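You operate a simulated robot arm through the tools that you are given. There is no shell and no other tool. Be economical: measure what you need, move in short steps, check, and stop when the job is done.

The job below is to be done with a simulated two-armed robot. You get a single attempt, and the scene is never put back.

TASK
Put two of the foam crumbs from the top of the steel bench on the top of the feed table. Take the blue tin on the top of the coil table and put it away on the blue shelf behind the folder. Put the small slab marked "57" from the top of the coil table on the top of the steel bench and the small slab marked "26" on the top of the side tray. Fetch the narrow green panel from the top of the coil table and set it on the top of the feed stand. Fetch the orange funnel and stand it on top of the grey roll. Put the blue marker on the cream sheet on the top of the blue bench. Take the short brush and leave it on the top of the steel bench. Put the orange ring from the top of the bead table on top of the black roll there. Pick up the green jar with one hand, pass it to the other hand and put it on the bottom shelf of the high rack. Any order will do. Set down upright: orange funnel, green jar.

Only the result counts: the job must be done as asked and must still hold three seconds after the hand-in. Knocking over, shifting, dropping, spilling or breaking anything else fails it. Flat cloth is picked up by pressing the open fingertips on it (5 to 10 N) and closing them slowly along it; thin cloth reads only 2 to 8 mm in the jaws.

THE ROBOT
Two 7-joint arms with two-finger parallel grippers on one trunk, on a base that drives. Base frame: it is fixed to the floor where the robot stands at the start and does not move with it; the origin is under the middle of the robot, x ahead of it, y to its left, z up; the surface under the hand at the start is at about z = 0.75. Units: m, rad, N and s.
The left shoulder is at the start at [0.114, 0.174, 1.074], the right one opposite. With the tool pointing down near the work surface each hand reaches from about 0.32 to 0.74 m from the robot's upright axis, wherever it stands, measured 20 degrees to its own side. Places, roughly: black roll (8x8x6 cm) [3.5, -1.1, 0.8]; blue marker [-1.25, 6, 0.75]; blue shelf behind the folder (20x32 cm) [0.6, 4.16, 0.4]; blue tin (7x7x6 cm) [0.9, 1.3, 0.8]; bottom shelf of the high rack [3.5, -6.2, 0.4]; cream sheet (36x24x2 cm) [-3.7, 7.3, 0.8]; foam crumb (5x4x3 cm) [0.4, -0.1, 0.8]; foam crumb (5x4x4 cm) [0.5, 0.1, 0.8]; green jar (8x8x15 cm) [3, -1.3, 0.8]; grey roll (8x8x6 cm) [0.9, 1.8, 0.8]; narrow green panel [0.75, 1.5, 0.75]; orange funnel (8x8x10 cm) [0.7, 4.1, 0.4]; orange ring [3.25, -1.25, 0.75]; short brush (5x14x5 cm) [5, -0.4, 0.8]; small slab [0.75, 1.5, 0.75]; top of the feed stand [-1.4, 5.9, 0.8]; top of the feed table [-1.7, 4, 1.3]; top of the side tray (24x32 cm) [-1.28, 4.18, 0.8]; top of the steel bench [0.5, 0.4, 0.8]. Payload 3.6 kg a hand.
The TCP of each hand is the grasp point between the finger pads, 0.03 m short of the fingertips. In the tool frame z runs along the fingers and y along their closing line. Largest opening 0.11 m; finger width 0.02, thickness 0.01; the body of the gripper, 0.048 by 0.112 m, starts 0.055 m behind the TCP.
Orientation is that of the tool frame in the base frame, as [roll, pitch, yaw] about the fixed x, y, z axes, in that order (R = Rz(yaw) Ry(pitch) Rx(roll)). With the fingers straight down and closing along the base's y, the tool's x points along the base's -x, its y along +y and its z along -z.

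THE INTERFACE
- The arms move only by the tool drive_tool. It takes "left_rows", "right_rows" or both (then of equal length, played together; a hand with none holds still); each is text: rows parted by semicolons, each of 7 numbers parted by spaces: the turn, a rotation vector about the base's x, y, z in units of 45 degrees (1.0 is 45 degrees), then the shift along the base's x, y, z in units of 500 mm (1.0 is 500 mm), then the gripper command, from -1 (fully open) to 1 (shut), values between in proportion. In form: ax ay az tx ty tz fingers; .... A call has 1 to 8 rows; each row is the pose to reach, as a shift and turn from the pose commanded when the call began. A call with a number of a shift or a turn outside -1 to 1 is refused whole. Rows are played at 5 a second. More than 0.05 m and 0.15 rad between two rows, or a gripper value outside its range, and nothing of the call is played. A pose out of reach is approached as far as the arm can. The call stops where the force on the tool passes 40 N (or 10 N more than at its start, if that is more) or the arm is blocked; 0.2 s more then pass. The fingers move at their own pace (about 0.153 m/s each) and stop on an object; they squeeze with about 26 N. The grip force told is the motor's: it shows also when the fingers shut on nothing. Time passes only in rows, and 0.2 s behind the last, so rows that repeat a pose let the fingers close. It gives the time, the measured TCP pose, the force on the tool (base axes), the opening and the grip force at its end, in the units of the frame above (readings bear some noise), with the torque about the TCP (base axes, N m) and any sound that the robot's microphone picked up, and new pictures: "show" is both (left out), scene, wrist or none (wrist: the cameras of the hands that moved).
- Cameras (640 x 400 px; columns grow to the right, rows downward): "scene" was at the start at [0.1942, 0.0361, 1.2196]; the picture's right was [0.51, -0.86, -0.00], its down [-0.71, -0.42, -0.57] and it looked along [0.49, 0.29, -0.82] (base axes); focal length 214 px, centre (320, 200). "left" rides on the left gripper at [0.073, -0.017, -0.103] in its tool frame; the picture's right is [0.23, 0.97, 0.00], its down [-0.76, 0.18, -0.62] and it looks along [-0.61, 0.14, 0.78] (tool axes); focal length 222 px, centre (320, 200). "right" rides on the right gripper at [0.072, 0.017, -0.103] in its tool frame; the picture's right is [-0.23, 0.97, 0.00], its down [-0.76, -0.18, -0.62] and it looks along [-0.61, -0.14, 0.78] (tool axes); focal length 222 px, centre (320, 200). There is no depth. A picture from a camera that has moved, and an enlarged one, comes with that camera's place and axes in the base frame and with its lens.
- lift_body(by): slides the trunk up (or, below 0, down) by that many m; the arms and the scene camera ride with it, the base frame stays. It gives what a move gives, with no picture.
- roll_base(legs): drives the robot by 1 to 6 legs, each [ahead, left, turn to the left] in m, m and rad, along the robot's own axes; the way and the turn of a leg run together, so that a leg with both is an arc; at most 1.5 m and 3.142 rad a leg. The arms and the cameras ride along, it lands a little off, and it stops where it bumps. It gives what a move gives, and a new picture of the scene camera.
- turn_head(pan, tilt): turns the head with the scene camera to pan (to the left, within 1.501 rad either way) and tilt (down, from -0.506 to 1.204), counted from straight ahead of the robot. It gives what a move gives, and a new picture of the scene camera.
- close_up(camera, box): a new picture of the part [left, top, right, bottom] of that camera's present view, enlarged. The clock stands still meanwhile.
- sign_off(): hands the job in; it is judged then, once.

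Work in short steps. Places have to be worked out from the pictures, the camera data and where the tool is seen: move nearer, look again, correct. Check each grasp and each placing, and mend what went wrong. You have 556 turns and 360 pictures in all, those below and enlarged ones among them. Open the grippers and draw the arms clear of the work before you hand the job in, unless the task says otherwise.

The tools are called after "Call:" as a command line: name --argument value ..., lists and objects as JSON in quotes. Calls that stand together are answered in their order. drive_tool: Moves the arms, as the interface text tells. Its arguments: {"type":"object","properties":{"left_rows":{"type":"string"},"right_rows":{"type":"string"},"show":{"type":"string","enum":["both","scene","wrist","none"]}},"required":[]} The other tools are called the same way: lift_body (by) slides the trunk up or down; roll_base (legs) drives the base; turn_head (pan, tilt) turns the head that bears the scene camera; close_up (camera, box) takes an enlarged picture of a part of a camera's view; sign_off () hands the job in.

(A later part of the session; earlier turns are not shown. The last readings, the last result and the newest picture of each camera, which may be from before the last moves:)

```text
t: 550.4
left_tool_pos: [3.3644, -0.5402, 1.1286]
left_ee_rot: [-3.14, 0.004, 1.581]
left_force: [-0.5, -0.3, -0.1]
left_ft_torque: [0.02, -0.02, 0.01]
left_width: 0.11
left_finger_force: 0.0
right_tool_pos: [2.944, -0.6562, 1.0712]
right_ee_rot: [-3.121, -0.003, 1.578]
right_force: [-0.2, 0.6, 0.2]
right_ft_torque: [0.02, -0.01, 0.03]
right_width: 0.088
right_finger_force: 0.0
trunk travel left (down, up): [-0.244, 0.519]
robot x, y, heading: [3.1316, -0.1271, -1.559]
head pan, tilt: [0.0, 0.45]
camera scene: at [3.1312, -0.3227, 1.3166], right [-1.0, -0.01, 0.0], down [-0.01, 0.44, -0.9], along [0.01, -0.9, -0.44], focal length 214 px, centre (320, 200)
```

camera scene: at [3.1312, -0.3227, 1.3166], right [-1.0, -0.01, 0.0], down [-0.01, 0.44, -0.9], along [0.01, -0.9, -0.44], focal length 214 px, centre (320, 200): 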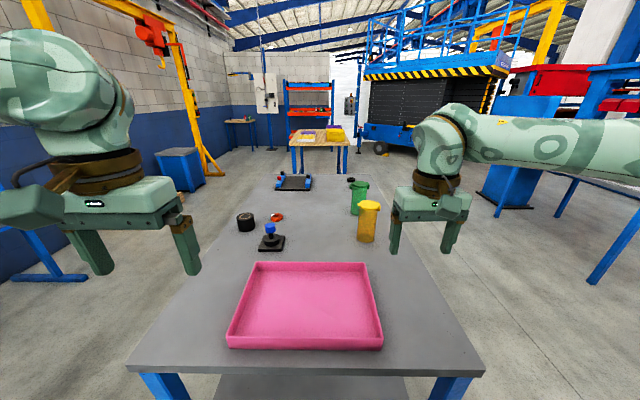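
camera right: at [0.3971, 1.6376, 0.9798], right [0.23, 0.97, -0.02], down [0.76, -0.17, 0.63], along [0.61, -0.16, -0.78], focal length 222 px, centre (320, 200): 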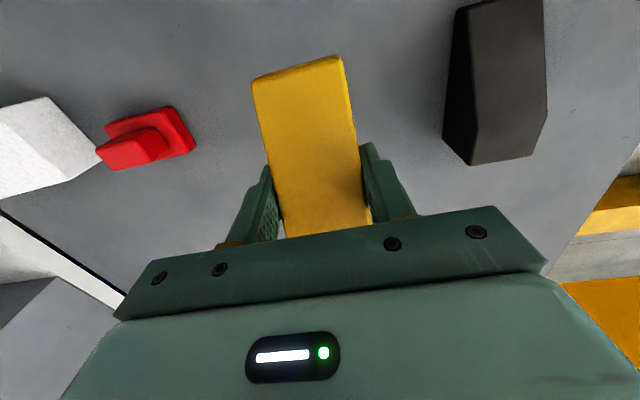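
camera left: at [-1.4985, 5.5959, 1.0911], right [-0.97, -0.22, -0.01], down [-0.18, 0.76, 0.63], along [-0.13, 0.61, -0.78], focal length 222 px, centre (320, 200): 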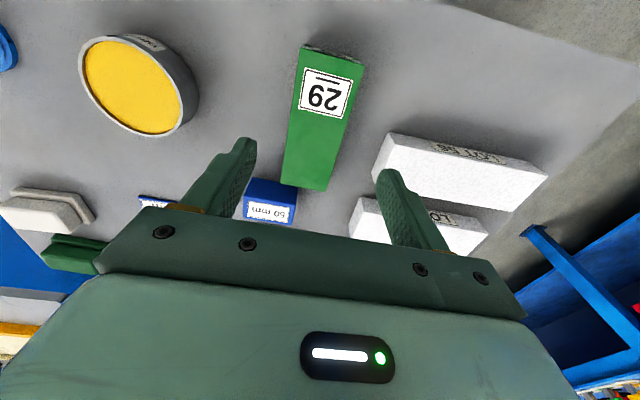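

Continue east, then south along the table's east side.

Call:
roll_base --legs '[[0, 0.98, -0.01], [0.98, 0, 0]]'

Call:
turn_head --pan -1.1 --tilt 0.7

```text
t: 560.2
left_tool_pos: [4.3413, -1.5135, 1.1274]
left_ee_rot: [-3.139, 0.004, 1.566]
left_force: [0.3, 0.8, 1.5]
left_ft_torque: [0.02, 0.02, 0.03]
left_width: 0.11
left_finger_force: 0.0
right_tool_pos: [3.9183, -1.6225, 1.0712]
right_ee_rot: [-3.123, -0.003, 1.561]
right_force: [0.9, -0.4, 0.2]
right_ft_torque: [0.0, -0.01, 0.01]
right_width: 0.0878
right_finger_force: 0.0
trunk travel left (down, up): [-0.244, 0.519]
robot x, y, heading: [4.1075, -1.0933, -1.573]
head pan, tilt: [0.0, 0.45]
camera scene: at [4.1108, -1.2931, 1.3165], right [-1.0, 0.0, 0.0], down [0.0, 0.44, -0.9], along [0.0, -0.9, -0.44], focal length 214 px, centre (320, 200)
```

scene: 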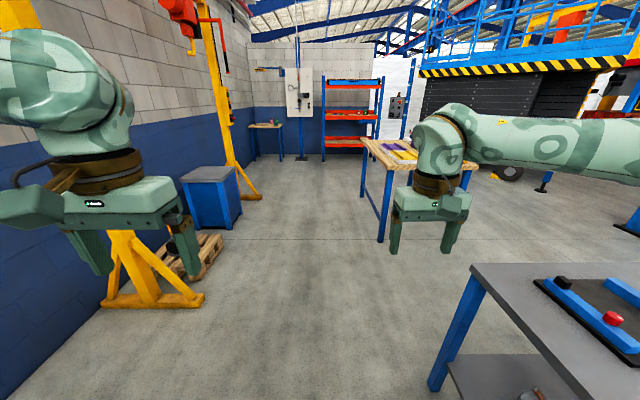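

```text
t: 561.5
left_tool_pos: [4.3401, -1.5129, 1.1279]
left_ee_rot: [-3.141, 0.004, 1.565]
left_force: [-0.3, 0.3, -0.7]
left_ft_torque: [-0.02, -0.01, -0.03]
left_width: 0.1097
left_finger_force: 0.0
right_tool_pos: [3.9188, -1.6226, 1.0699]
right_ee_rot: [-3.12, -0.002, 1.563]
right_force: [-0.1, 0.3, -0.5]
right_ft_torque: [0.0, -0.03, -0.01]
right_width: 0.0882
right_finger_force: 0.0
trunk travel left (down, up): [-0.244, 0.519]
robot x, y, heading: [4.1115, -1.1002, -1.57]
head pan, tilt: [-1.1, 0.7]
camera scene: at [4.0352, -1.2394, 1.2945], right [-0.45, 0.89, 0.0], down [0.57, 0.29, -0.76], along [-0.68, -0.35, -0.64], focal length 214 px, centre (320, 200)
```

scene: 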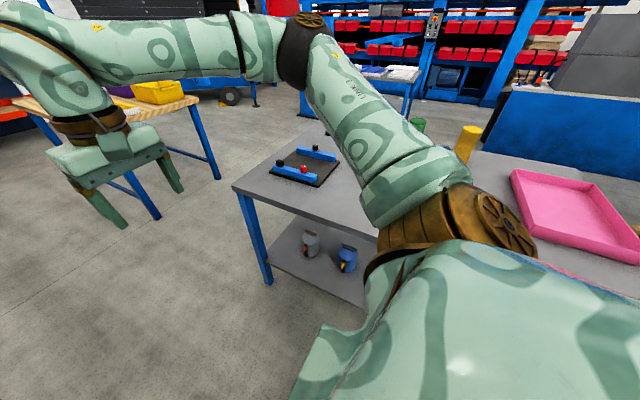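

Turn to face west (the table).

Call:
roll_base --legs '[[0, 0, -1.571]]'

Call:
turn_head --pan 0.0 --tilt 0.9

```text
t: 565.8
left_tool_pos: [3.6932, -1.3261, 1.1271]
left_ee_rot: [-3.14, 0.003, -0.004]
left_force: [0.4, 0.5, -0.1]
left_ft_torque: [0.01, -0.03, 0.0]
left_width: 0.1099
left_finger_force: 0.1
right_tool_pos: [3.5841, -0.9051, 1.0708]
right_ee_rot: [-3.122, -0.001, -0.005]
right_force: [-0.6, -0.8, -0.7]
right_ft_torque: [0.02, -0.02, 0.01]
right_width: 0.0878
right_finger_force: 0.0
trunk travel left (down, up): [-0.244, 0.519]
robot x, y, heading: [4.1095, -1.0951, -3.135]
head pan, tilt: [-1.1, 0.7]
camera scene: at [3.9677, -1.0206, 1.2944], right [0.89, 0.46, 0.0], down [0.29, -0.57, -0.76], along [-0.35, 0.68, -0.64], focal length 214 px, centre (320, 200)
```

scene: 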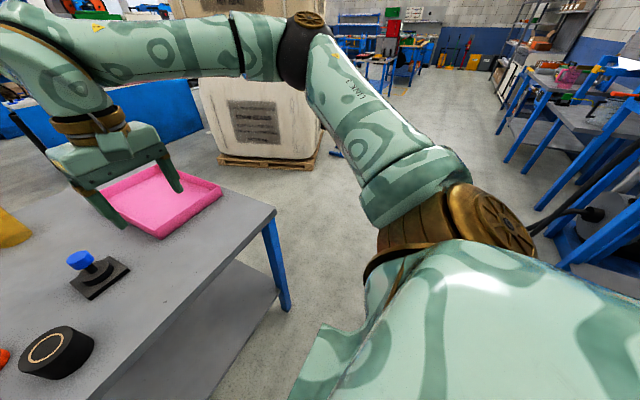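

```text
t: 567.1
left_tool_pos: [3.693, -1.3266, 1.127]
left_ee_rot: [-3.14, 0.003, -0.004]
left_force: [-0.2, -0.4, 0.2]
left_ft_torque: [-0.02, 0.02, 0.04]
left_width: 0.11
left_finger_force: 0.0
right_tool_pos: [3.5835, -0.9047, 1.0704]
right_ee_rot: [-3.121, -0.001, -0.006]
right_force: [-0.9, -0.1, -0.6]
right_ft_torque: [-0.02, 0.01, 0.0]
right_width: 0.0881
right_finger_force: 0.0
trunk travel left (down, up): [-0.244, 0.519]
robot x, y, heading: [4.1121, -1.0948, -3.141]
head pan, tilt: [0.0, 0.901]
camera scene: at [3.9309, -1.0964, 1.2783], right [0.0, 1.0, 0.0], down [0.78, 0.0, -0.62], along [-0.62, 0.0, -0.78], focal length 214 px, centre (320, 200)
```

scene: 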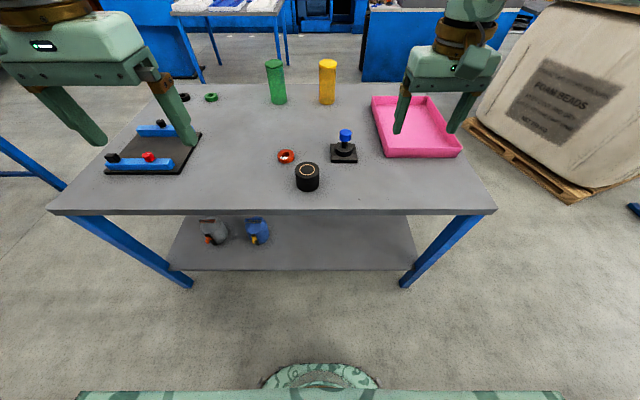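

Ring ≈ (3.31, -1.223), roll ≈ (3.445, -1.14). I strafe left 0.235 and move ahead 0.2 for the right hand.

Call:
roll_base --legs '[[0, 0.235, 0], [0.2, 0, 0]]'

```text
t: 570.0
left_tool_pos: [3.494, -1.562, 1.1265]
left_ee_rot: [-3.141, 0.004, -0.002]
left_force: [0.2, -0.6, 0.3]
left_ft_torque: [-0.01, -0.01, -0.01]
left_width: 0.1097
left_finger_force: 0.1
right_tool_pos: [3.3831, -1.1413, 1.0704]
right_ee_rot: [-3.12, -0.001, -0.005]
right_force: [-0.1, 0.5, -0.4]
right_ft_torque: [0.0, -0.04, -0.01]
right_width: 0.088
right_finger_force: 0.1
trunk travel left (down, up): [-0.244, 0.519]
robot x, y, heading: [3.9135, -1.3271, -3.141]
head pan, tilt: [0.0, 0.901]
camera scene: at [3.7311, -1.332, 1.2781], right [0.0, 1.0, 0.0], down [0.78, 0.0, -0.62], along [-0.62, 0.0, -0.78], focal length 214 px, centre (320, 200)
```

scene: 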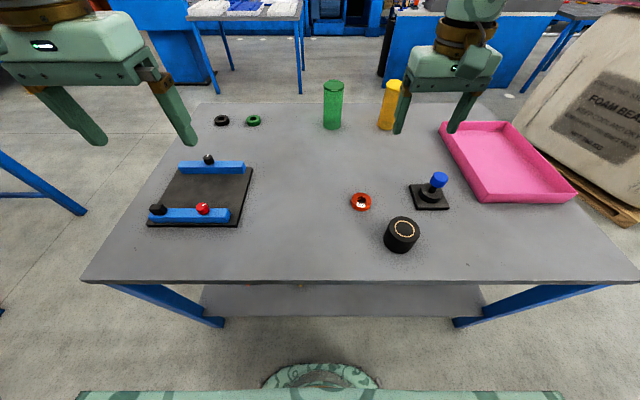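

Lower the trunk 0.1 and bring the right hand above the ring to look.

Call:
lift_body --by -0.1

Call:
drive_tool --right_rows "0 0 0 -0.06 -0.07 0 -0.3;0 0 0 -0.12 -0.14 -0.04 -0.3;0 0 0 -0.12 -0.14 -0.12 -0.3;0 0 0 -0.12 -0.14 -0.2 -0.3" --show "wrist"

```text
t: 571.4
left_tool_pos: [3.4958, -1.5621, 1.0277]
left_ee_rot: [-3.141, 0.005, -0.002]
left_force: [0.2, 1.1, 0.6]
left_ft_torque: [0.01, 0.01, -0.01]
left_width: 0.1099
left_finger_force: 0.1
right_tool_pos: [3.3853, -1.141, 0.9704]
right_ee_rot: [-3.121, 0.0, -0.004]
right_force: [0.1, 0.5, -0.3]
right_ft_torque: [-0.04, -0.02, -0.03]
right_width: 0.088
right_finger_force: 0.1
trunk travel left (down, up): [-0.144, 0.619]
robot x, y, heading: [3.911, -1.3274, -3.14]
head pan, tilt: [0.0, 0.901]
```

```text
refused: row 2 steps farther than a row can; nothing moved
```

Call:
drive_tool --right_rows "0 0 0 -0.06 -0.07 0 -0.3;0 0 0 -0.12 -0.13 -0.02 -0.3;0 0 0 -0.12 -0.14 -0.1 -0.3;0 0 0 -0.12 -0.14 -0.18 -0.3" --show "wrist"

```text
t: 572.4
left_tool_pos: [3.4947, -1.5626, 1.0278]
left_ee_rot: [-3.139, 0.003, -0.003]
left_force: [-0.5, 0.2, -0.6]
left_ft_torque: [0.01, -0.01, -0.02]
left_width: 0.11
left_finger_force: 0.2
right_tool_pos: [3.3232, -1.2109, 0.8808]
right_ee_rot: [-3.122, 0.0, -0.005]
right_force: [0.0, 0.0, 0.5]
right_ft_torque: [0.0, 0.0, 0.01]
right_width: 0.0715
right_finger_force: 0.0
trunk travel left (down, up): [-0.144, 0.619]
robot x, y, heading: [3.9137, -1.332, -3.141]
head pan, tilt: [0.0, 0.901]
camera right: at [3.397, -1.2293, 0.9837], right [-0.23, -0.97, -0.02], down [-0.76, 0.17, 0.63], along [-0.61, 0.16, -0.78], focal length 222 px, centre (320, 200)
```

right: 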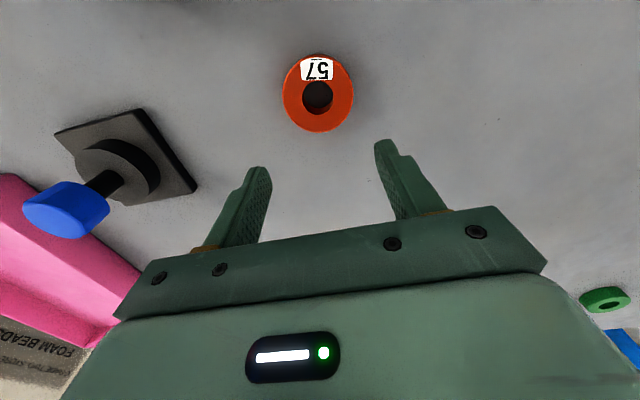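

Ring centre ≈ (3.348, -1.212), diameter 6.4 cm. I shift, open wider and lower half way.

Call:
drive_tool --right_rows "0 0 0 0.05 -0.002 0 -0.8;0 0 0 0.05 -0.002 -0.06 -0.8;0 0 0 0.05 -0.002 -0.12 -0.8" --show "wrist"

```text
t: 573.2
left_tool_pos: [3.4954, -1.5635, 1.0266]
left_ee_rot: [-3.14, 0.004, -0.001]
left_force: [0.0, 0.0, -0.3]
left_ft_torque: [0.01, 0.03, -0.01]
left_width: 0.1099
left_finger_force: 0.1
right_tool_pos: [3.3491, -1.2113, 0.8198]
right_ee_rot: [-3.123, -0.002, -0.004]
right_force: [-0.1, -0.3, 0.2]
right_ft_torque: [0.02, -0.02, 0.02]
right_width: 0.099
right_finger_force: 0.1
trunk travel left (down, up): [-0.144, 0.619]
robot x, y, heading: [3.9147, -1.3321, -3.141]
head pan, tilt: [0.0, 0.901]
camera right: at [3.4227, -1.2301, 0.9236], right [-0.23, -0.97, -0.02], down [-0.76, 0.17, 0.63], along [-0.61, 0.16, -0.78], focal length 222 px, centre (320, 200)
```

right: 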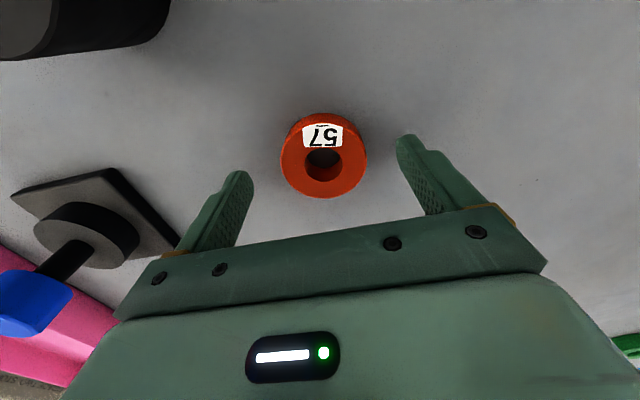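

Aligned. Lower and close, then lift.

Call:
drive_tool --right_rows "0 0 0 -0.004 0 -0.04 -0.8;0 0 0 -0.004 0 -0.07 -0.8;0 0 0 -0.004 0 -0.07 -0.2;0 0 0 -0.004 0 -0.07 0.3;0 0 0 -0.004 0 -0.07 0.5;0 0 0 -0.004 0 -0.07 0.5;0 0 0 -0.004 0 0.02 0.5;0 0 0 -0.004 0 0.1 0.5" --show "wrist"

```text
t: 573.6
left_tool_pos: [3.4967, -1.5614, 1.0282]
left_ee_rot: [-3.14, 0.005, -0.004]
left_force: [0.2, 0.8, 0.1]
left_ft_torque: [-0.03, -0.04, 0.02]
left_width: 0.11
left_finger_force: 0.0
right_tool_pos: [3.3488, -1.2148, 0.8109]
right_ee_rot: [-3.133, 0.001, -0.003]
right_force: [15.0, 3.7, 20.0]
right_ft_torque: [-1.02, -0.62, 0.74]
right_width: 0.0972
right_finger_force: 0.0
trunk travel left (down, up): [-0.144, 0.619]
robot x, y, heading: [3.9093, -1.3341, -3.139]
head pan, tilt: [0.0, 0.901]
stopped in row 2 (right hand): the force on the tool passed its limit at 53 N (the readings are from after the stop); the commanded pose is now the measured one
camera right: at [3.4229, -1.2315, 0.9138], right [-0.23, -0.97, -0.01], down [-0.76, 0.17, 0.63], along [-0.61, 0.15, -0.78], focal length 222 px, centre (320, 200)
```

right: 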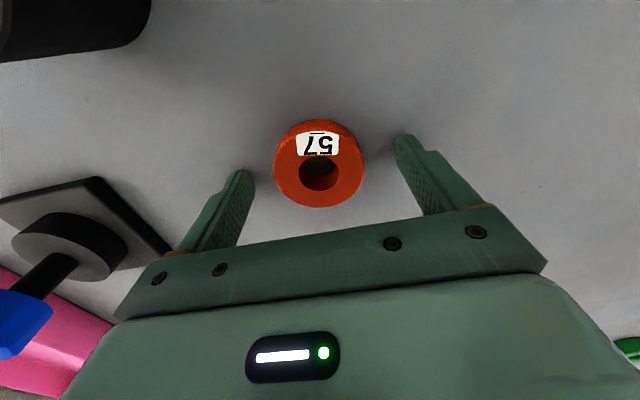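

Table top is higher than assumed (≈0.78). I raise 3 mm, and close at this height.

Call:
drive_tool --right_rows "0 0 0 0.006 0.002 0.008 -0.8;0 0 0 0.01 0.004 0.006 -0.8;0 0 0 0.01 0.004 0.006 -0.2;0 0 0 0.01 0.004 0.006 0.3;0 0 0 0.01 0.004 0.006 0.5;0 0 0 0.01 0.004 0.006 0.5" --show "wrist"

```text
t: 575.0
left_tool_pos: [3.4958, -1.5611, 1.0278]
left_ee_rot: [-3.14, 0.004, -0.003]
left_force: [0.1, 0.1, -1.1]
left_ft_torque: [0.01, -0.01, 0.0]
left_width: 0.11
left_finger_force: 0.0
right_tool_pos: [3.3528, -1.212, 0.8084]
right_ee_rot: [-3.131, 0.005, -0.005]
right_force: [-0.8, -0.4, 0.3]
right_ft_torque: [-0.06, 0.02, -0.02]
right_width: 0.0547
right_finger_force: 25.9
trunk travel left (down, up): [-0.144, 0.619]
robot x, y, heading: [3.9129, -1.3289, -3.139]
head pan, tilt: [0.0, 0.901]
camera right: at [3.4255, -1.2291, 0.9137], right [-0.23, -0.97, -0.01], down [-0.76, 0.17, 0.63], along [-0.61, 0.15, -0.78], focal length 222 px, centre (320, 200)
```

right: 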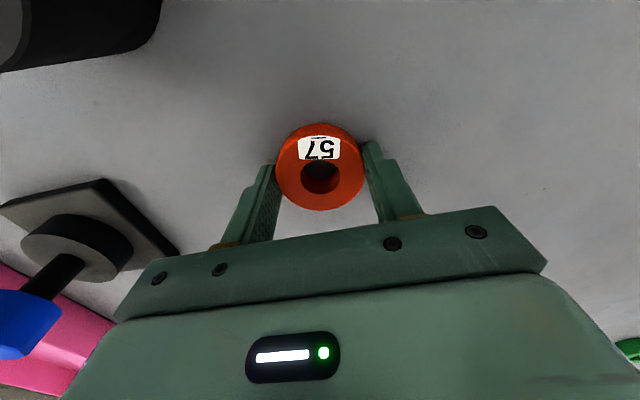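

Ring gripped. Lift and move above the black roll (≈(3.47, -1.14)).

Call:
drive_tool --right_rows "0 0 0 0 0 0.08 0.5;0 0 0 0 0 0.16 0.5;0 0 0 0.03 0.02 0.24 0.5;0 0 0 0.1 0.06 0.26 0.5;0 0 0 0.16 0.1 0.26 0.5;0 0 0 0.2 0.13 0.26 0.5"

```text
t: 576.4
left_tool_pos: [3.4941, -1.5624, 1.0268]
left_ee_rot: [-3.139, 0.003, -0.001]
left_force: [0.3, -0.2, -0.5]
left_ft_torque: [0.0, -0.01, 0.01]
left_width: 0.1103
left_finger_force: 0.1
right_tool_pos: [3.4531, -1.1466, 0.941]
right_ee_rot: [-3.13, 0.002, -0.007]
right_force: [-0.7, 0.6, 0.3]
right_ft_torque: [-0.01, 0.04, 0.01]
right_width: 0.0548
right_finger_force: 25.9
trunk travel left (down, up): [-0.144, 0.619]
robot x, y, heading: [3.9111, -1.3307, -3.139]
head pan, tilt: [0.0, 0.901]
camera scene: at [3.6779, -1.3316, 1.1735], right [0.0, 1.0, 0.0], down [0.78, 0.0, -0.62], along [-0.62, 0.0, -0.78], focal length 214 px, centre (320, 200)
camera right: at [3.5262, -1.163, 1.0437], right [-0.23, -0.97, -0.01], down [-0.76, 0.17, 0.63], along [-0.61, 0.15, -0.78], focal length 222 px, centre (320, 200)
```

scene: 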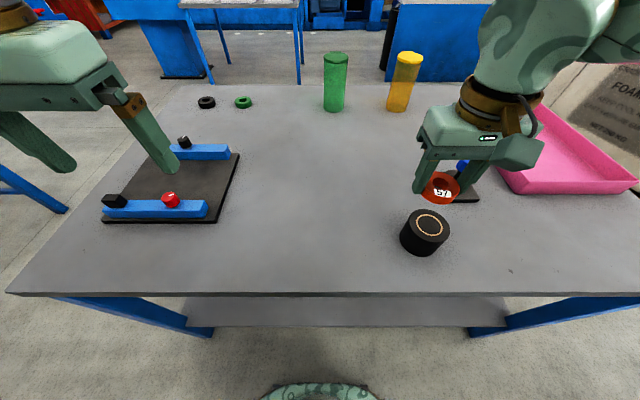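
right: 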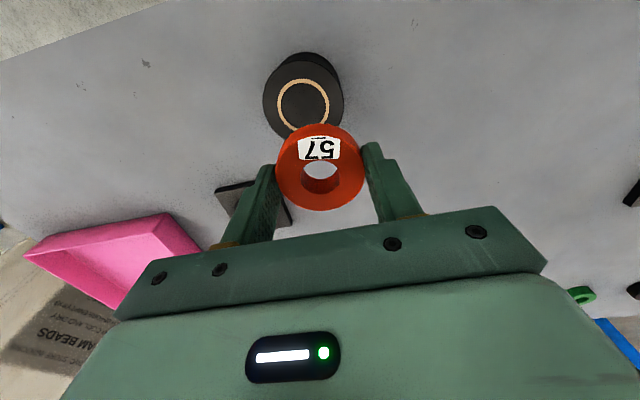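

Roll top centre ≈ (3.475, -1.135); ring centre is 8 mm ahead of the TCP. I align and lower to just above.

Call:
drive_tool --right_rows "0 0 0 0.028 0.023 0 0.5;0 0 0 0.028 0.023 -0.06 0.5;0 0 0 0.028 0.023 -0.11 0.5" --show "wrist"

Call:
close_up --camera "scene" --box '[370, 140, 498, 270]'

```text
t: 577.2
left_tool_pos: [3.4943, -1.563, 1.0274]
left_ee_rot: [-3.14, 0.004, -0.002]
left_force: [0.2, 0.2, 0.3]
left_ft_torque: [0.0, 0.02, -0.03]
left_width: 0.11
left_finger_force: 0.0
right_tool_pos: [3.4663, -1.1354, 0.8851]
right_ee_rot: [-3.132, 0.004, -0.004]
right_force: [0.8, 0.1, -1.0]
right_ft_torque: [-0.02, -0.01, -0.02]
right_width: 0.0546
right_finger_force: 26.3
trunk travel left (down, up): [-0.144, 0.619]
robot x, y, heading: [3.9133, -1.327, -3.138]
head pan, tilt: [0.0, 0.901]
camera right: at [3.5394, -1.1528, 0.9887], right [-0.23, -0.97, -0.01], down [-0.76, 0.17, 0.63], along [-0.61, 0.15, -0.78], focal length 222 px, centre (320, 200)
```

right: 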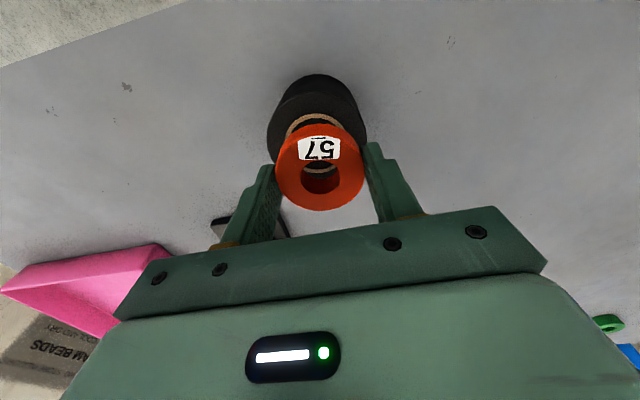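

```text
3.08 times, centred on (434, 205) of scene
camera zoom: at [3.6776, -1.3316, 1.1735], right [0.0, 1.0, 0.0], down [0.78, 0.0, -0.62], along [-0.62, 0.0, -0.78], focal length 660 px, centre (-31, 185)
```

zoom: 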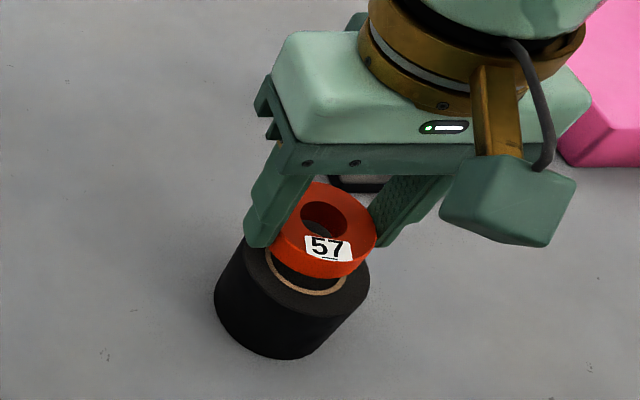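

Aligned within a few mm. Lower to contact.

Call:
drive_tool --right_rows "0 0 0 0 0.004 -0.012 0.5;0 0 0 0 0.004 -0.022 0.5;0 0 0 0 0.004 -0.03 0.5;0 0 0 0 0.004 -0.036 0.5" --show "wrist"

```text
t: 578.2
left_tool_pos: [3.4961, -1.5622, 1.0279]
left_ee_rot: [3.141, 0.003, -0.002]
left_force: [0.2, 0.1, -1.0]
left_ft_torque: [0.02, -0.04, 0.01]
left_width: 0.1099
left_finger_force: 0.0
right_tool_pos: [3.4657, -1.1341, 0.8697]
right_ee_rot: [-3.131, 0.008, -0.003]
right_force: [-1.2, 2.1, 19.5]
right_ft_torque: [-0.24, -0.17, -0.02]
right_width: 0.0547
right_finger_force: 26.1
trunk travel left (down, up): [-0.144, 0.619]
robot x, y, heading: [3.9101, -1.3309, -3.134]
head pan, tilt: [0.0, 0.901]
camera right: at [3.5402, -1.1509, 0.973], right [-0.23, -0.97, -0.01], down [-0.76, 0.18, 0.63], along [-0.61, 0.15, -0.78], focal length 222 px, centre (320, 200)
```

right: 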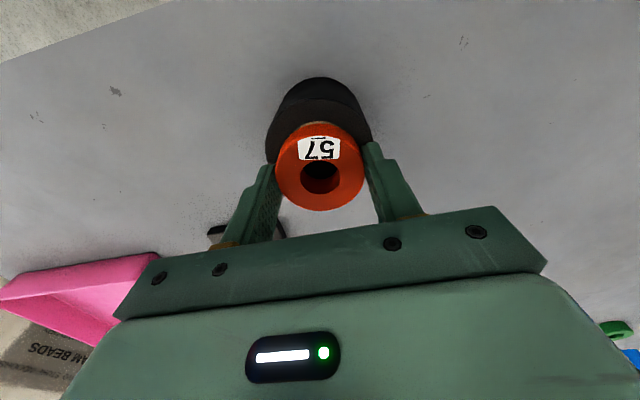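

Contact (20 N). Release gently and rise.

Call:
drive_tool --right_rows "0 0 0 0 0 0.003 0.35;0 0 0 0 0 0.003 0.1;0 0 0 0 0 0.003 -0.3;0 0 0 0 0 0.05 -0.3;0 0 0 0 0 0.13 -0.3;0 0 0 0 0 0.22 -0.3;0 0 0 0 0 0.3 -0.3"

```text
t: 579.8
left_tool_pos: [3.4948, -1.5618, 1.0281]
left_ee_rot: [-3.14, 0.002, 0.0]
left_force: [0.3, 0.2, 0.0]
left_ft_torque: [0.01, 0.02, 0.01]
left_width: 0.11
left_finger_force: 0.1
right_tool_pos: [3.4653, -1.1334, 1.0191]
right_ee_rot: [-3.128, 0.001, -0.004]
right_force: [0.3, -0.2, 1.3]
right_ft_torque: [0.02, -0.01, 0.02]
right_width: 0.0715
right_finger_force: 0.1
trunk travel left (down, up): [-0.144, 0.619]
robot x, y, heading: [3.9116, -1.331, -3.143]
head pan, tilt: [0.0, 0.901]
camera scene: at [3.678, -1.3321, 1.1736], right [0.0, 1.0, 0.0], down [0.78, 0.0, -0.62], along [-0.62, 0.0, -0.78], focal length 214 px, centre (320, 200)
camera right: at [3.5392, -1.151, 1.1221], right [-0.23, -0.97, -0.01], down [-0.76, 0.17, 0.63], along [-0.61, 0.15, -0.78], focal length 222 px, centre (320, 200)
```

scene: 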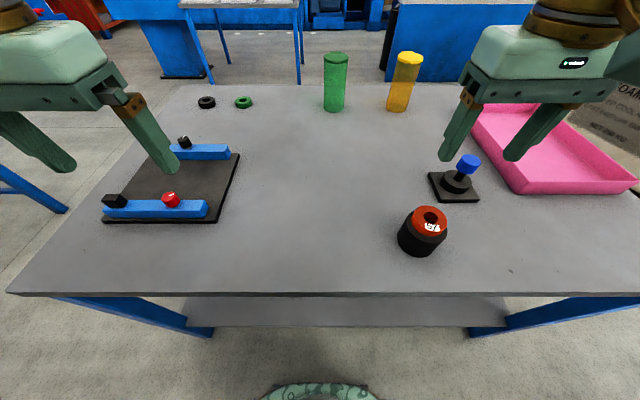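
right: 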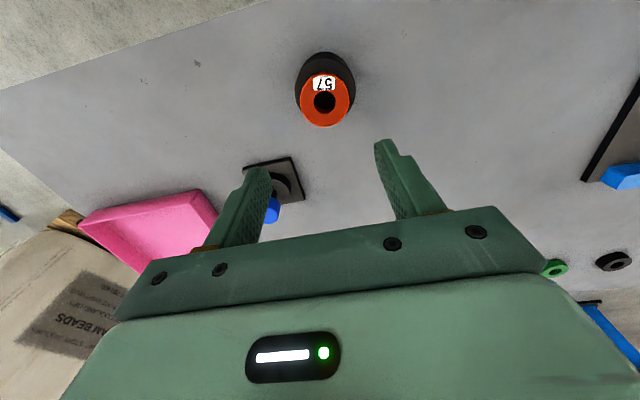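

The ring sits on the roll. I retract the right hand, back off, and turn to face the brush table.

Call:
drive_tool --right_rows "0 0 0 0.03 0 0.06 -1;0 0 0 0.06 0 0.1 -1" --show "none"

```text
t: 580.4
left_tool_pos: [3.4953, -1.5622, 1.0277]
left_ee_rot: [-3.141, 0.003, -0.003]
left_force: [0.4, 0.1, 0.0]
left_ft_torque: [-0.01, 0.01, 0.0]
left_width: 0.1101
left_finger_force: 0.1
right_tool_pos: [3.4965, -1.1321, 1.0693]
right_ee_rot: [-3.132, 0.003, -0.003]
right_force: [0.1, 0.4, -0.6]
right_ft_torque: [-0.02, -0.02, -0.02]
right_width: 0.11
right_finger_force: 0.1
trunk travel left (down, up): [-0.144, 0.619]
robot x, y, heading: [3.9108, -1.3304, -3.139]
head pan, tilt: [0.0, 0.901]
```

Call:
roll_base --legs '[[-0.35, 0, 0], [0, -0.4, 0], [0, 0, 3.138]]'

Call:
turn_head --pan 0.3 --tilt 0.6

```text
t: 592.0
left_tool_pos: [4.6851, -0.7144, 1.0267]
left_ee_rot: [-3.142, 0.005, 3.106]
left_force: [0.4, -0.1, -0.4]
left_ft_torque: [0.0, 0.0, 0.04]
left_width: 0.1103
left_finger_force: 0.0
right_tool_pos: [4.6709, -1.1443, 1.0691]
right_ee_rot: [-3.129, 0.004, 3.102]
right_force: [-0.7, -0.1, -0.2]
right_ft_torque: [-0.02, 0.02, 0.03]
right_width: 0.11
right_finger_force: 0.0
trunk travel left (down, up): [-0.144, 0.619]
robot x, y, heading: [4.262, -0.9326, -0.032]
head pan, tilt: [0.0, 0.901]
camera scene: at [4.4968, -0.9398, 1.1735], right [-0.03, -1.0, 0.0], down [-0.78, 0.02, -0.62], along [0.62, -0.02, -0.78], focal length 214 px, centre (320, 200)
```

scene: 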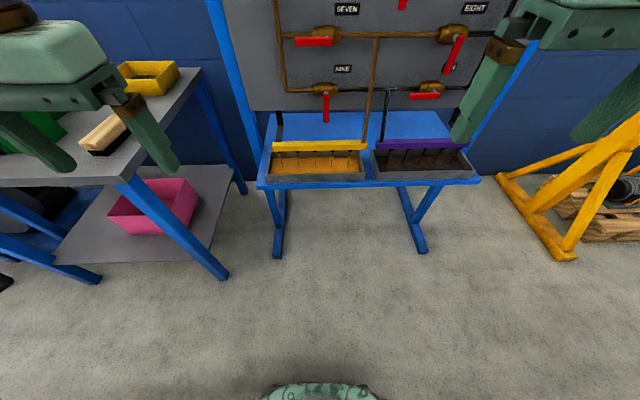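

```text
t: 592.8
left_tool_pos: [4.6852, -0.7152, 1.0285]
left_ee_rot: [-3.139, 0.004, 3.106]
left_force: [0.6, -0.1, -0.4]
left_ft_torque: [-0.03, 0.0, 0.04]
left_width: 0.1099
left_finger_force: 0.0
right_tool_pos: [4.6699, -1.1428, 1.0697]
right_ee_rot: [-3.131, 0.002, 3.105]
right_force: [1.6, 0.2, -0.3]
right_ft_torque: [0.0, -0.01, 0.02]
right_width: 0.11
right_finger_force: 0.1
trunk travel left (down, up): [-0.144, 0.619]
robot x, y, heading: [4.2605, -0.9333, -0.031]
head pan, tilt: [0.3, 0.6]
camera scene: at [4.5065, -0.9141, 1.1982], right [0.26, -0.96, 0.0], down [-0.55, -0.15, -0.82], along [0.79, 0.22, -0.57], focal length 214 px, centre (320, 200)
```

scene: 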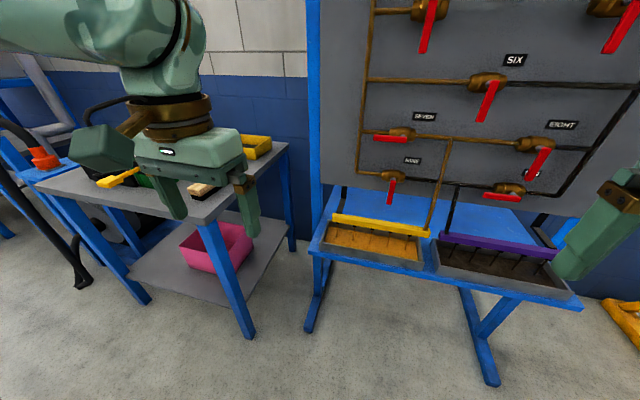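

Brush ≈ (5.06, -0.32), long axis along x, on a table starting at x≈4.87. I strafe left to y≈-0.18 to use the right hand.

Call:
roll_base --legs '[[0, 0.75, 0.031]]'

Call:
turn_head --pan 0.0 --tilt 0.8

```text
t: 596.9
left_tool_pos: [4.6915, 0.057, 1.0268]
left_ee_rot: [-3.139, 0.004, 3.136]
left_force: [-0.3, -0.6, -0.2]
left_ft_torque: [-0.02, 0.01, 0.01]
left_width: 0.1102
left_finger_force: 0.0
right_tool_pos: [4.6901, -0.372, 1.0686]
right_ee_rot: [-3.13, 0.002, 3.134]
right_force: [-0.2, 0.3, 0.0]
right_ft_torque: [-0.03, 0.01, -0.02]
right_width: 0.1103
right_finger_force: 0.0
trunk travel left (down, up): [-0.144, 0.619]
robot x, y, heading: [4.2721, -0.1716, 0.003]
head pan, tilt: [0.3, 0.6]
camera scene: at [4.518, -0.1483, 1.1983], right [0.3, -0.96, 0.0], down [-0.54, -0.17, -0.82], along [0.79, 0.24, -0.57], focal length 214 px, centre (320, 200)
```

scene: 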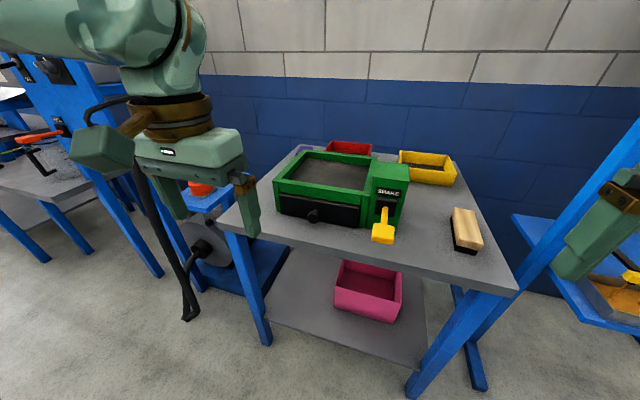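

```text
t: 597.7
left_tool_pos: [4.6905, 0.0568, 1.0268]
left_ee_rot: [-3.141, 0.004, 3.136]
left_force: [-0.1, 0.1, -0.3]
left_ft_torque: [0.0, -0.01, -0.05]
left_width: 0.11
left_finger_force: 0.1
right_tool_pos: [4.6895, -0.3733, 1.0689]
right_ee_rot: [-3.128, 0.004, 3.135]
right_force: [-0.7, -0.3, -0.7]
right_ft_torque: [0.01, -0.03, 0.0]
right_width: 0.11
right_finger_force: 0.0
trunk travel left (down, up): [-0.144, 0.619]
robot x, y, heading: [4.2715, -0.1757, 0.002]
head pan, tilt: [0.0, 0.799]
camera scene: at [4.5142, -0.1747, 1.1814], right [0.0, -1.0, 0.0], down [-0.72, 0.0, -0.7], along [0.7, 0.0, -0.72], focal length 214 px, centre (320, 200)
```

scene: 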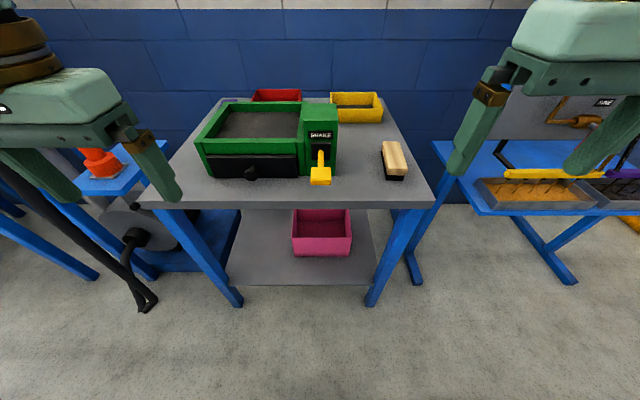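

Brush spans x ≈ 4.99–5.12 at y ≈ -0.40. I move ahead 0.17 and bring the right hand above it.

Call:
roll_base --legs '[[0.17, 0, 0]]'

Call:
drive_tool --right_rows "0 0 0 0.08 -0.01 -0.02 -1;0 0 0 0.16 -0.02 -0.06 -1;0 0 0 0.24 -0.03 -0.1 -1;0 0 0 0.32 -0.04 -0.14 -1;0 0 0 0.38 -0.05 -0.2 -1" --show "wrist"

```text
t: 599.2
left_tool_pos: [4.8629, 0.0558, 1.028]
left_ee_rot: [-3.14, 0.002, 3.135]
left_force: [-0.5, 0.4, -0.9]
left_ft_torque: [-0.02, 0.01, -0.06]
left_width: 0.1098
left_finger_force: 0.1
right_tool_pos: [4.8606, -0.3739, 1.0688]
right_ee_rot: [-3.129, 0.002, 3.135]
right_force: [0.1, 0.0, -0.3]
right_ft_torque: [0.02, 0.06, -0.02]
right_width: 0.11
right_finger_force: 0.0
trunk travel left (down, up): [-0.144, 0.619]
robot x, y, heading: [4.4444, -0.1732, -0.0]
head pan, tilt: [0.0, 0.799]
camera scene: at [4.686, -0.175, 1.1811], right [0.0, -1.0, 0.0], down [-0.72, 0.0, -0.7], along [0.7, 0.0, -0.72], focal length 214 px, centre (320, 200)
```

scene: 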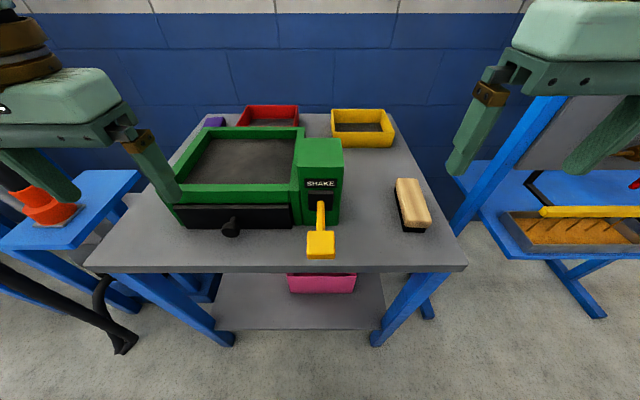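

```text
t: 600.4
left_tool_pos: [4.8616, 0.0557, 1.028]
left_ee_rot: [-3.139, 0.003, 3.136]
left_force: [0.2, -0.3, 0.3]
left_ft_torque: [-0.01, -0.02, 0.03]
left_width: 0.1099
left_finger_force: 0.1
right_tool_pos: [5.0519, -0.3995, 0.9685]
right_ee_rot: [-3.129, 0.003, 3.136]
right_force: [0.4, 0.5, 0.1]
right_ft_torque: [0.01, 0.0, 0.01]
right_width: 0.1101
right_finger_force: 0.0
trunk travel left (down, up): [-0.144, 0.619]
robot x, y, heading: [4.4454, -0.1745, -0.005]
head pan, tilt: [0.0, 0.799]
camera right: at [4.9795, -0.379, 1.0718], right [0.23, 0.97, -0.01], down [0.76, -0.17, 0.63], along [0.61, -0.15, -0.78], focal length 222 px, centre (320, 200)
```

right: 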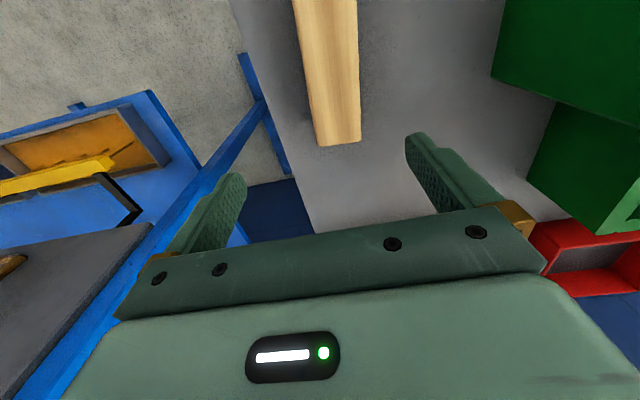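

Brush centre ≈ (5.025, -0.385), top ≈ 0.83. Align and lower.

Call:
drive_tool --right_rows "0 0 0 -0.05 0.026 -0.06 -1;0 0 -0.04 -0.052 0.028 -0.14 -1;0 0 -0.06 -0.052 0.028 -0.22 -1" --show "both"

```text
t: 601.2
left_tool_pos: [4.8617, 0.0561, 1.0269]
left_ee_rot: [-3.14, 0.005, 3.136]
left_force: [-0.3, -0.8, -1.0]
left_ft_torque: [0.03, 0.05, -0.01]
left_width: 0.11
left_finger_force: 0.2
right_tool_pos: [5.0243, -0.3841, 0.8578]
right_ee_rot: [-3.13, 0.001, 3.087]
right_force: [-0.3, -0.6, -0.1]
right_ft_torque: [-0.01, 0.03, -0.02]
right_width: 0.1099
right_finger_force: 0.2
trunk travel left (down, up): [-0.144, 0.619]
robot x, y, heading: [4.4413, -0.1727, 0.0]
head pan, tilt: [0.0, 0.799]
camera scene: at [4.6853, -0.1752, 1.1813], right [0.0, -1.0, 0.0], down [-0.72, 0.0, -0.7], along [0.7, 0.0, -0.72], focal length 214 px, centre (320, 200)
camera right: at [4.9525, -0.3618, 0.9618], right [0.28, 0.96, -0.01], down [0.75, -0.21, 0.63], along [0.6, -0.18, -0.78], focal length 222 px, centre (320, 200)
```

scene: 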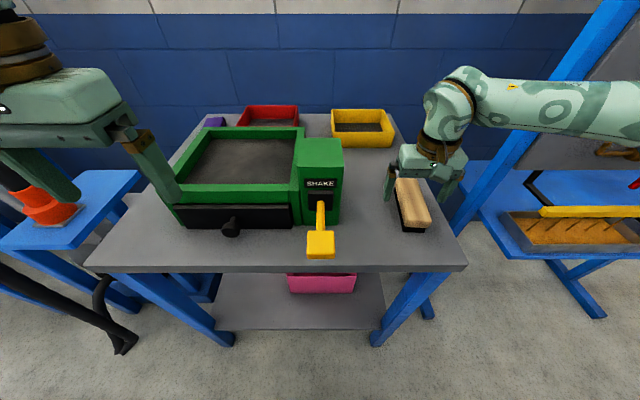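
right: 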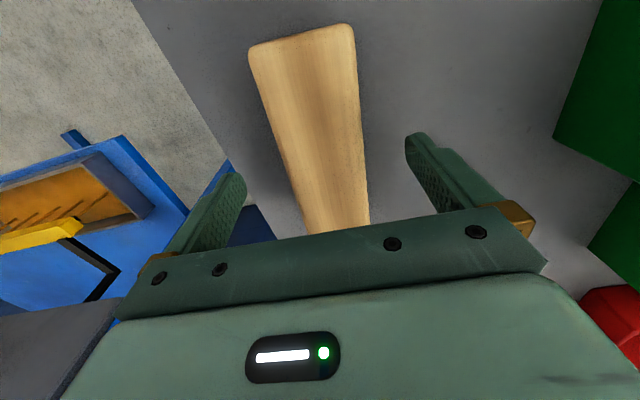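

Straddled. Lower 3 cm and close, lift.

Call:
drive_tool --right_rows "0 0 0 0 0 -0.03 -1;0 0 0 0 0 -0.056 -1;0 0 0 0 0 -0.056 -0.3;0 0 0 0 0 -0.056 0.3;0 0 0 0 0 -0.056 0.7;0 0 0 0 0 -0.056 0.7;0 0 0 0 0 0.02 0.7;0 0 0 0 0 0.11 0.7" --show "wrist"

```text
t: 603.0
left_tool_pos: [4.8603, 0.0559, 1.0275]
left_ee_rot: [-3.141, 0.003, 3.137]
left_force: [-0.1, 0.2, -0.7]
left_ft_torque: [0.0, 0.02, 0.01]
left_width: 0.11
left_finger_force: 0.0
right_tool_pos: [5.0235, -0.384, 0.9132]
right_ee_rot: [-3.129, 0.002, 3.087]
right_force: [0.2, 0.3, -0.6]
right_ft_torque: [0.0, 0.01, -0.01]
right_width: 0.0498
right_finger_force: 25.6
trunk travel left (down, up): [-0.144, 0.619]
robot x, y, heading: [4.4448, -0.1742, 0.003]
head pan, tilt: [0.0, 0.799]
camera right: at [4.9529, -0.3615, 1.0177], right [0.28, 0.96, -0.01], down [0.75, -0.21, 0.63], along [0.6, -0.18, -0.78], focal length 222 px, centre (320, 200)
```

right: 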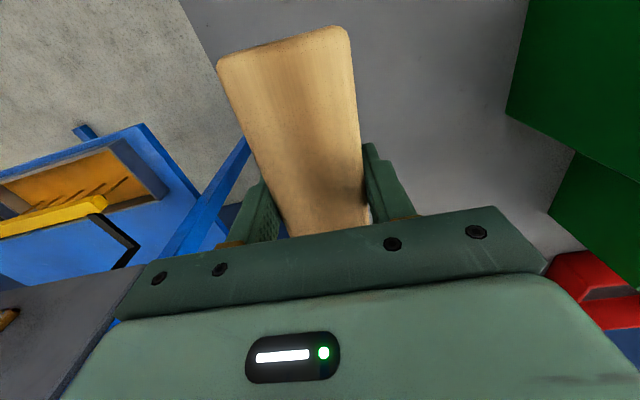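

Brush held. Raise and retract before driving.

Call:
drive_tool --right_rows "0 0 0 0 0 0.09 0.7;0 0 0 -0.04 0 0.17 0.7;0 0 0 -0.1 0 0.24 0.7;0 0 0 -0.18 0 0.28 0.7;0 0 0 -0.26 0 0.3 0.7;0 0 0 -0.34 0 0.3 0.7" --show "none"

```text
t: 604.4
left_tool_pos: [4.8603, 0.057, 1.0282]
left_ee_rot: [-3.14, 0.003, 3.137]
left_force: [-0.2, 0.3, -0.6]
left_ft_torque: [-0.01, 0.04, 0.04]
left_width: 0.1099
left_finger_force: 0.0
right_tool_pos: [4.8536, -0.3851, 1.0647]
right_ee_rot: [-3.131, 0.003, 3.087]
right_force: [-0.2, -0.8, -1.3]
right_ft_torque: [-0.01, 0.0, -0.01]
right_width: 0.0498
right_finger_force: 26.2
trunk travel left (down, up): [-0.144, 0.619]
robot x, y, heading: [4.4446, -0.1725, -0.0]
head pan, tilt: [0.0, 0.799]
```

Call:
roll_base --legs '[[-0.25, 0, 0], [0, 0, -1.57], [-0.04, 0, 0], [0, -1.1, 0], [0, -1.15, 0]]'

```text
t: 621.1
left_tool_pos: [2.1899, -0.5525, 1.0275]
left_ee_rot: [-3.141, 0.004, 1.57]
left_force: [0.1, 0.0, 0.6]
left_ft_torque: [0.0, -0.04, 0.01]
left_width: 0.1103
left_finger_force: 0.1
right_tool_pos: [1.7492, -0.5484, 1.0634]
right_ee_rot: [-3.132, 0.004, 1.521]
right_force: [-0.6, -1.0, -0.8]
right_ft_torque: [-0.02, -0.01, -0.01]
right_width: 0.0496
right_finger_force: 26.1
trunk travel left (down, up): [-0.144, 0.619]
robot x, y, heading: [1.9538, -0.1363, -1.568]
head pan, tilt: [0.0, 0.799]
camera scene: at [1.9599, -0.3777, 1.1814], right [-1.0, 0.0, 0.0], down [0.0, 0.72, -0.7], along [0.0, -0.7, -0.72], focal length 214 px, centre (320, 200)
```

scene: 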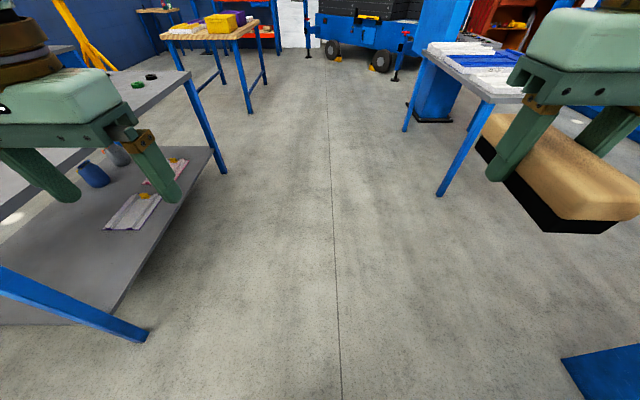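

Now ahead to y≈-1.04 and strafe right (west) through the passage.

Call:
roll_base --legs '[[0.92, 0, 0], [0, -1.15, 0], [0, -1.15, 0]]'

```text
t: 636.9
left_tool_pos: [-0.1097, -1.4805, 1.0278]
left_ee_rot: [-3.139, 0.004, 1.56]
left_force: [-0.9, 0.0, 0.3]
left_ft_torque: [-0.01, 0.01, 0.03]
left_width: 0.1104
left_finger_force: 0.0
right_tool_pos: [-0.5491, -1.4704, 1.0637]
right_ee_rot: [-3.132, 0.005, 1.507]
right_force: [-0.4, 0.0, -0.4]
right_ft_torque: [0.0, -0.03, 0.02]
right_width: 0.0495
right_finger_force: 25.9
trunk travel left (down, up): [-0.144, 0.619]
robot x, y, heading: [-0.3349, -1.0647, -1.581]
head pan, tilt: [0.0, 0.799]
camera scene: at [-0.3381, -1.3021, 1.1814], right [-1.0, 0.01, 0.0], down [0.01, 0.72, -0.7], along [0.0, -0.7, -0.72], focal length 214 px, centre (320, 200)
```

scene: 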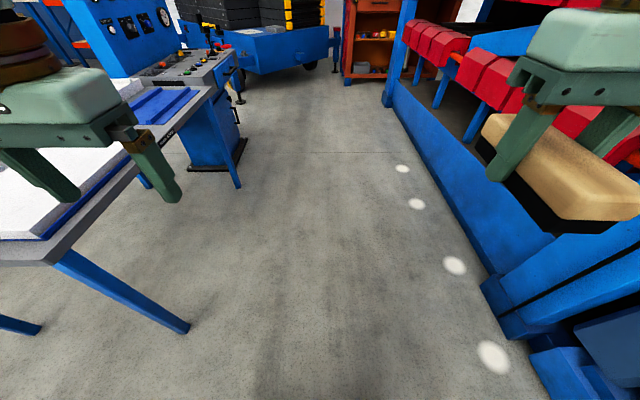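

Back up to y≈0, and turn to face the steel bench.

Call:
roll_base --legs '[[-1.0, 0, 0], [0, 0, 1.581]]'

Call:
turn_head --pan -0.2 --tilt 0.8

```text
t: 645.9
left_tool_pos: [0.0861, 0.1801, 1.0258]
left_ee_rot: [-3.14, 0.003, 3.133]
left_force: [0.7, -0.1, -0.1]
left_ft_torque: [-0.01, -0.04, 0.0]
left_width: 0.1102
left_finger_force: 0.0
right_tool_pos: [0.077, -0.2612, 1.0647]
right_ee_rot: [-3.132, 0.004, 3.084]
right_force: [-1.1, 1.1, -1.3]
right_ft_torque: [-0.01, -0.02, 0.01]
right_width: 0.0496
right_finger_force: 25.6
trunk travel left (down, up): [-0.144, 0.619]
robot x, y, heading: [-0.3328, -0.0499, -0.008]
head pan, tilt: [0.0, 0.799]
camera scene: at [-0.0915, -0.051, 1.1814], right [0.0, -1.0, 0.0], down [-0.72, 0.0, -0.7], along [0.7, 0.0, -0.72], focal length 214 px, centre (320, 200)
```

scene: 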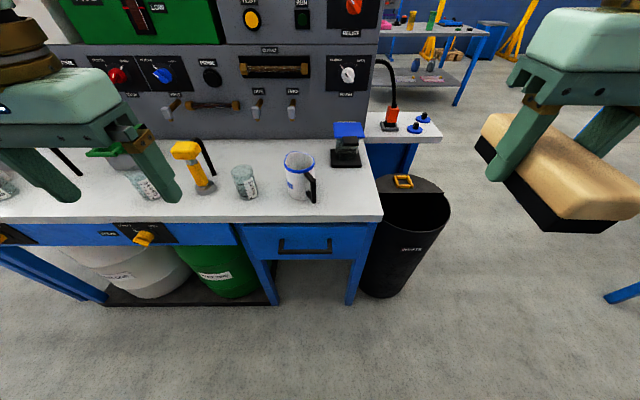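

```text
t: 646.7
left_tool_pos: [0.0867, 0.1795, 1.0276]
left_ee_rot: [-3.139, 0.003, 3.135]
left_force: [-0.2, -0.5, -0.6]
left_ft_torque: [0.02, -0.01, 0.02]
left_width: 0.11
left_finger_force: 0.1
right_tool_pos: [0.0768, -0.262, 1.0639]
right_ee_rot: [-3.131, 0.003, 3.086]
right_force: [0.7, 0.4, -1.5]
right_ft_torque: [0.03, 0.01, 0.01]
right_width: 0.0495
right_finger_force: 25.6
trunk travel left (down, up): [-0.144, 0.619]
robot x, y, heading: [-0.333, -0.051, 0.003]
head pan, tilt: [-0.201, 0.799]
camera scene: at [-0.0932, -0.0671, 1.1814], right [-0.2, -0.98, 0.0], down [-0.7, 0.15, -0.7], along [0.68, -0.14, -0.72], focal length 214 px, centre (320, 200)
```

scene: 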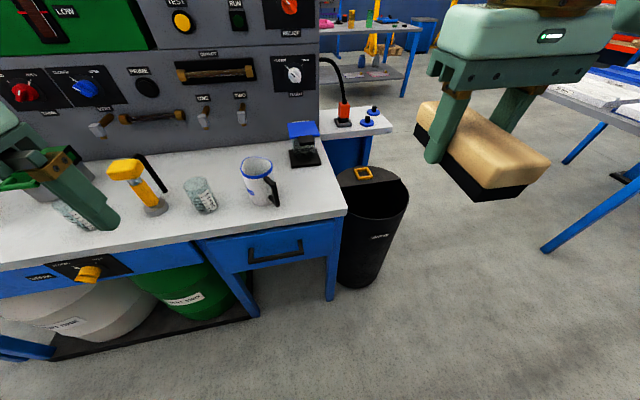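

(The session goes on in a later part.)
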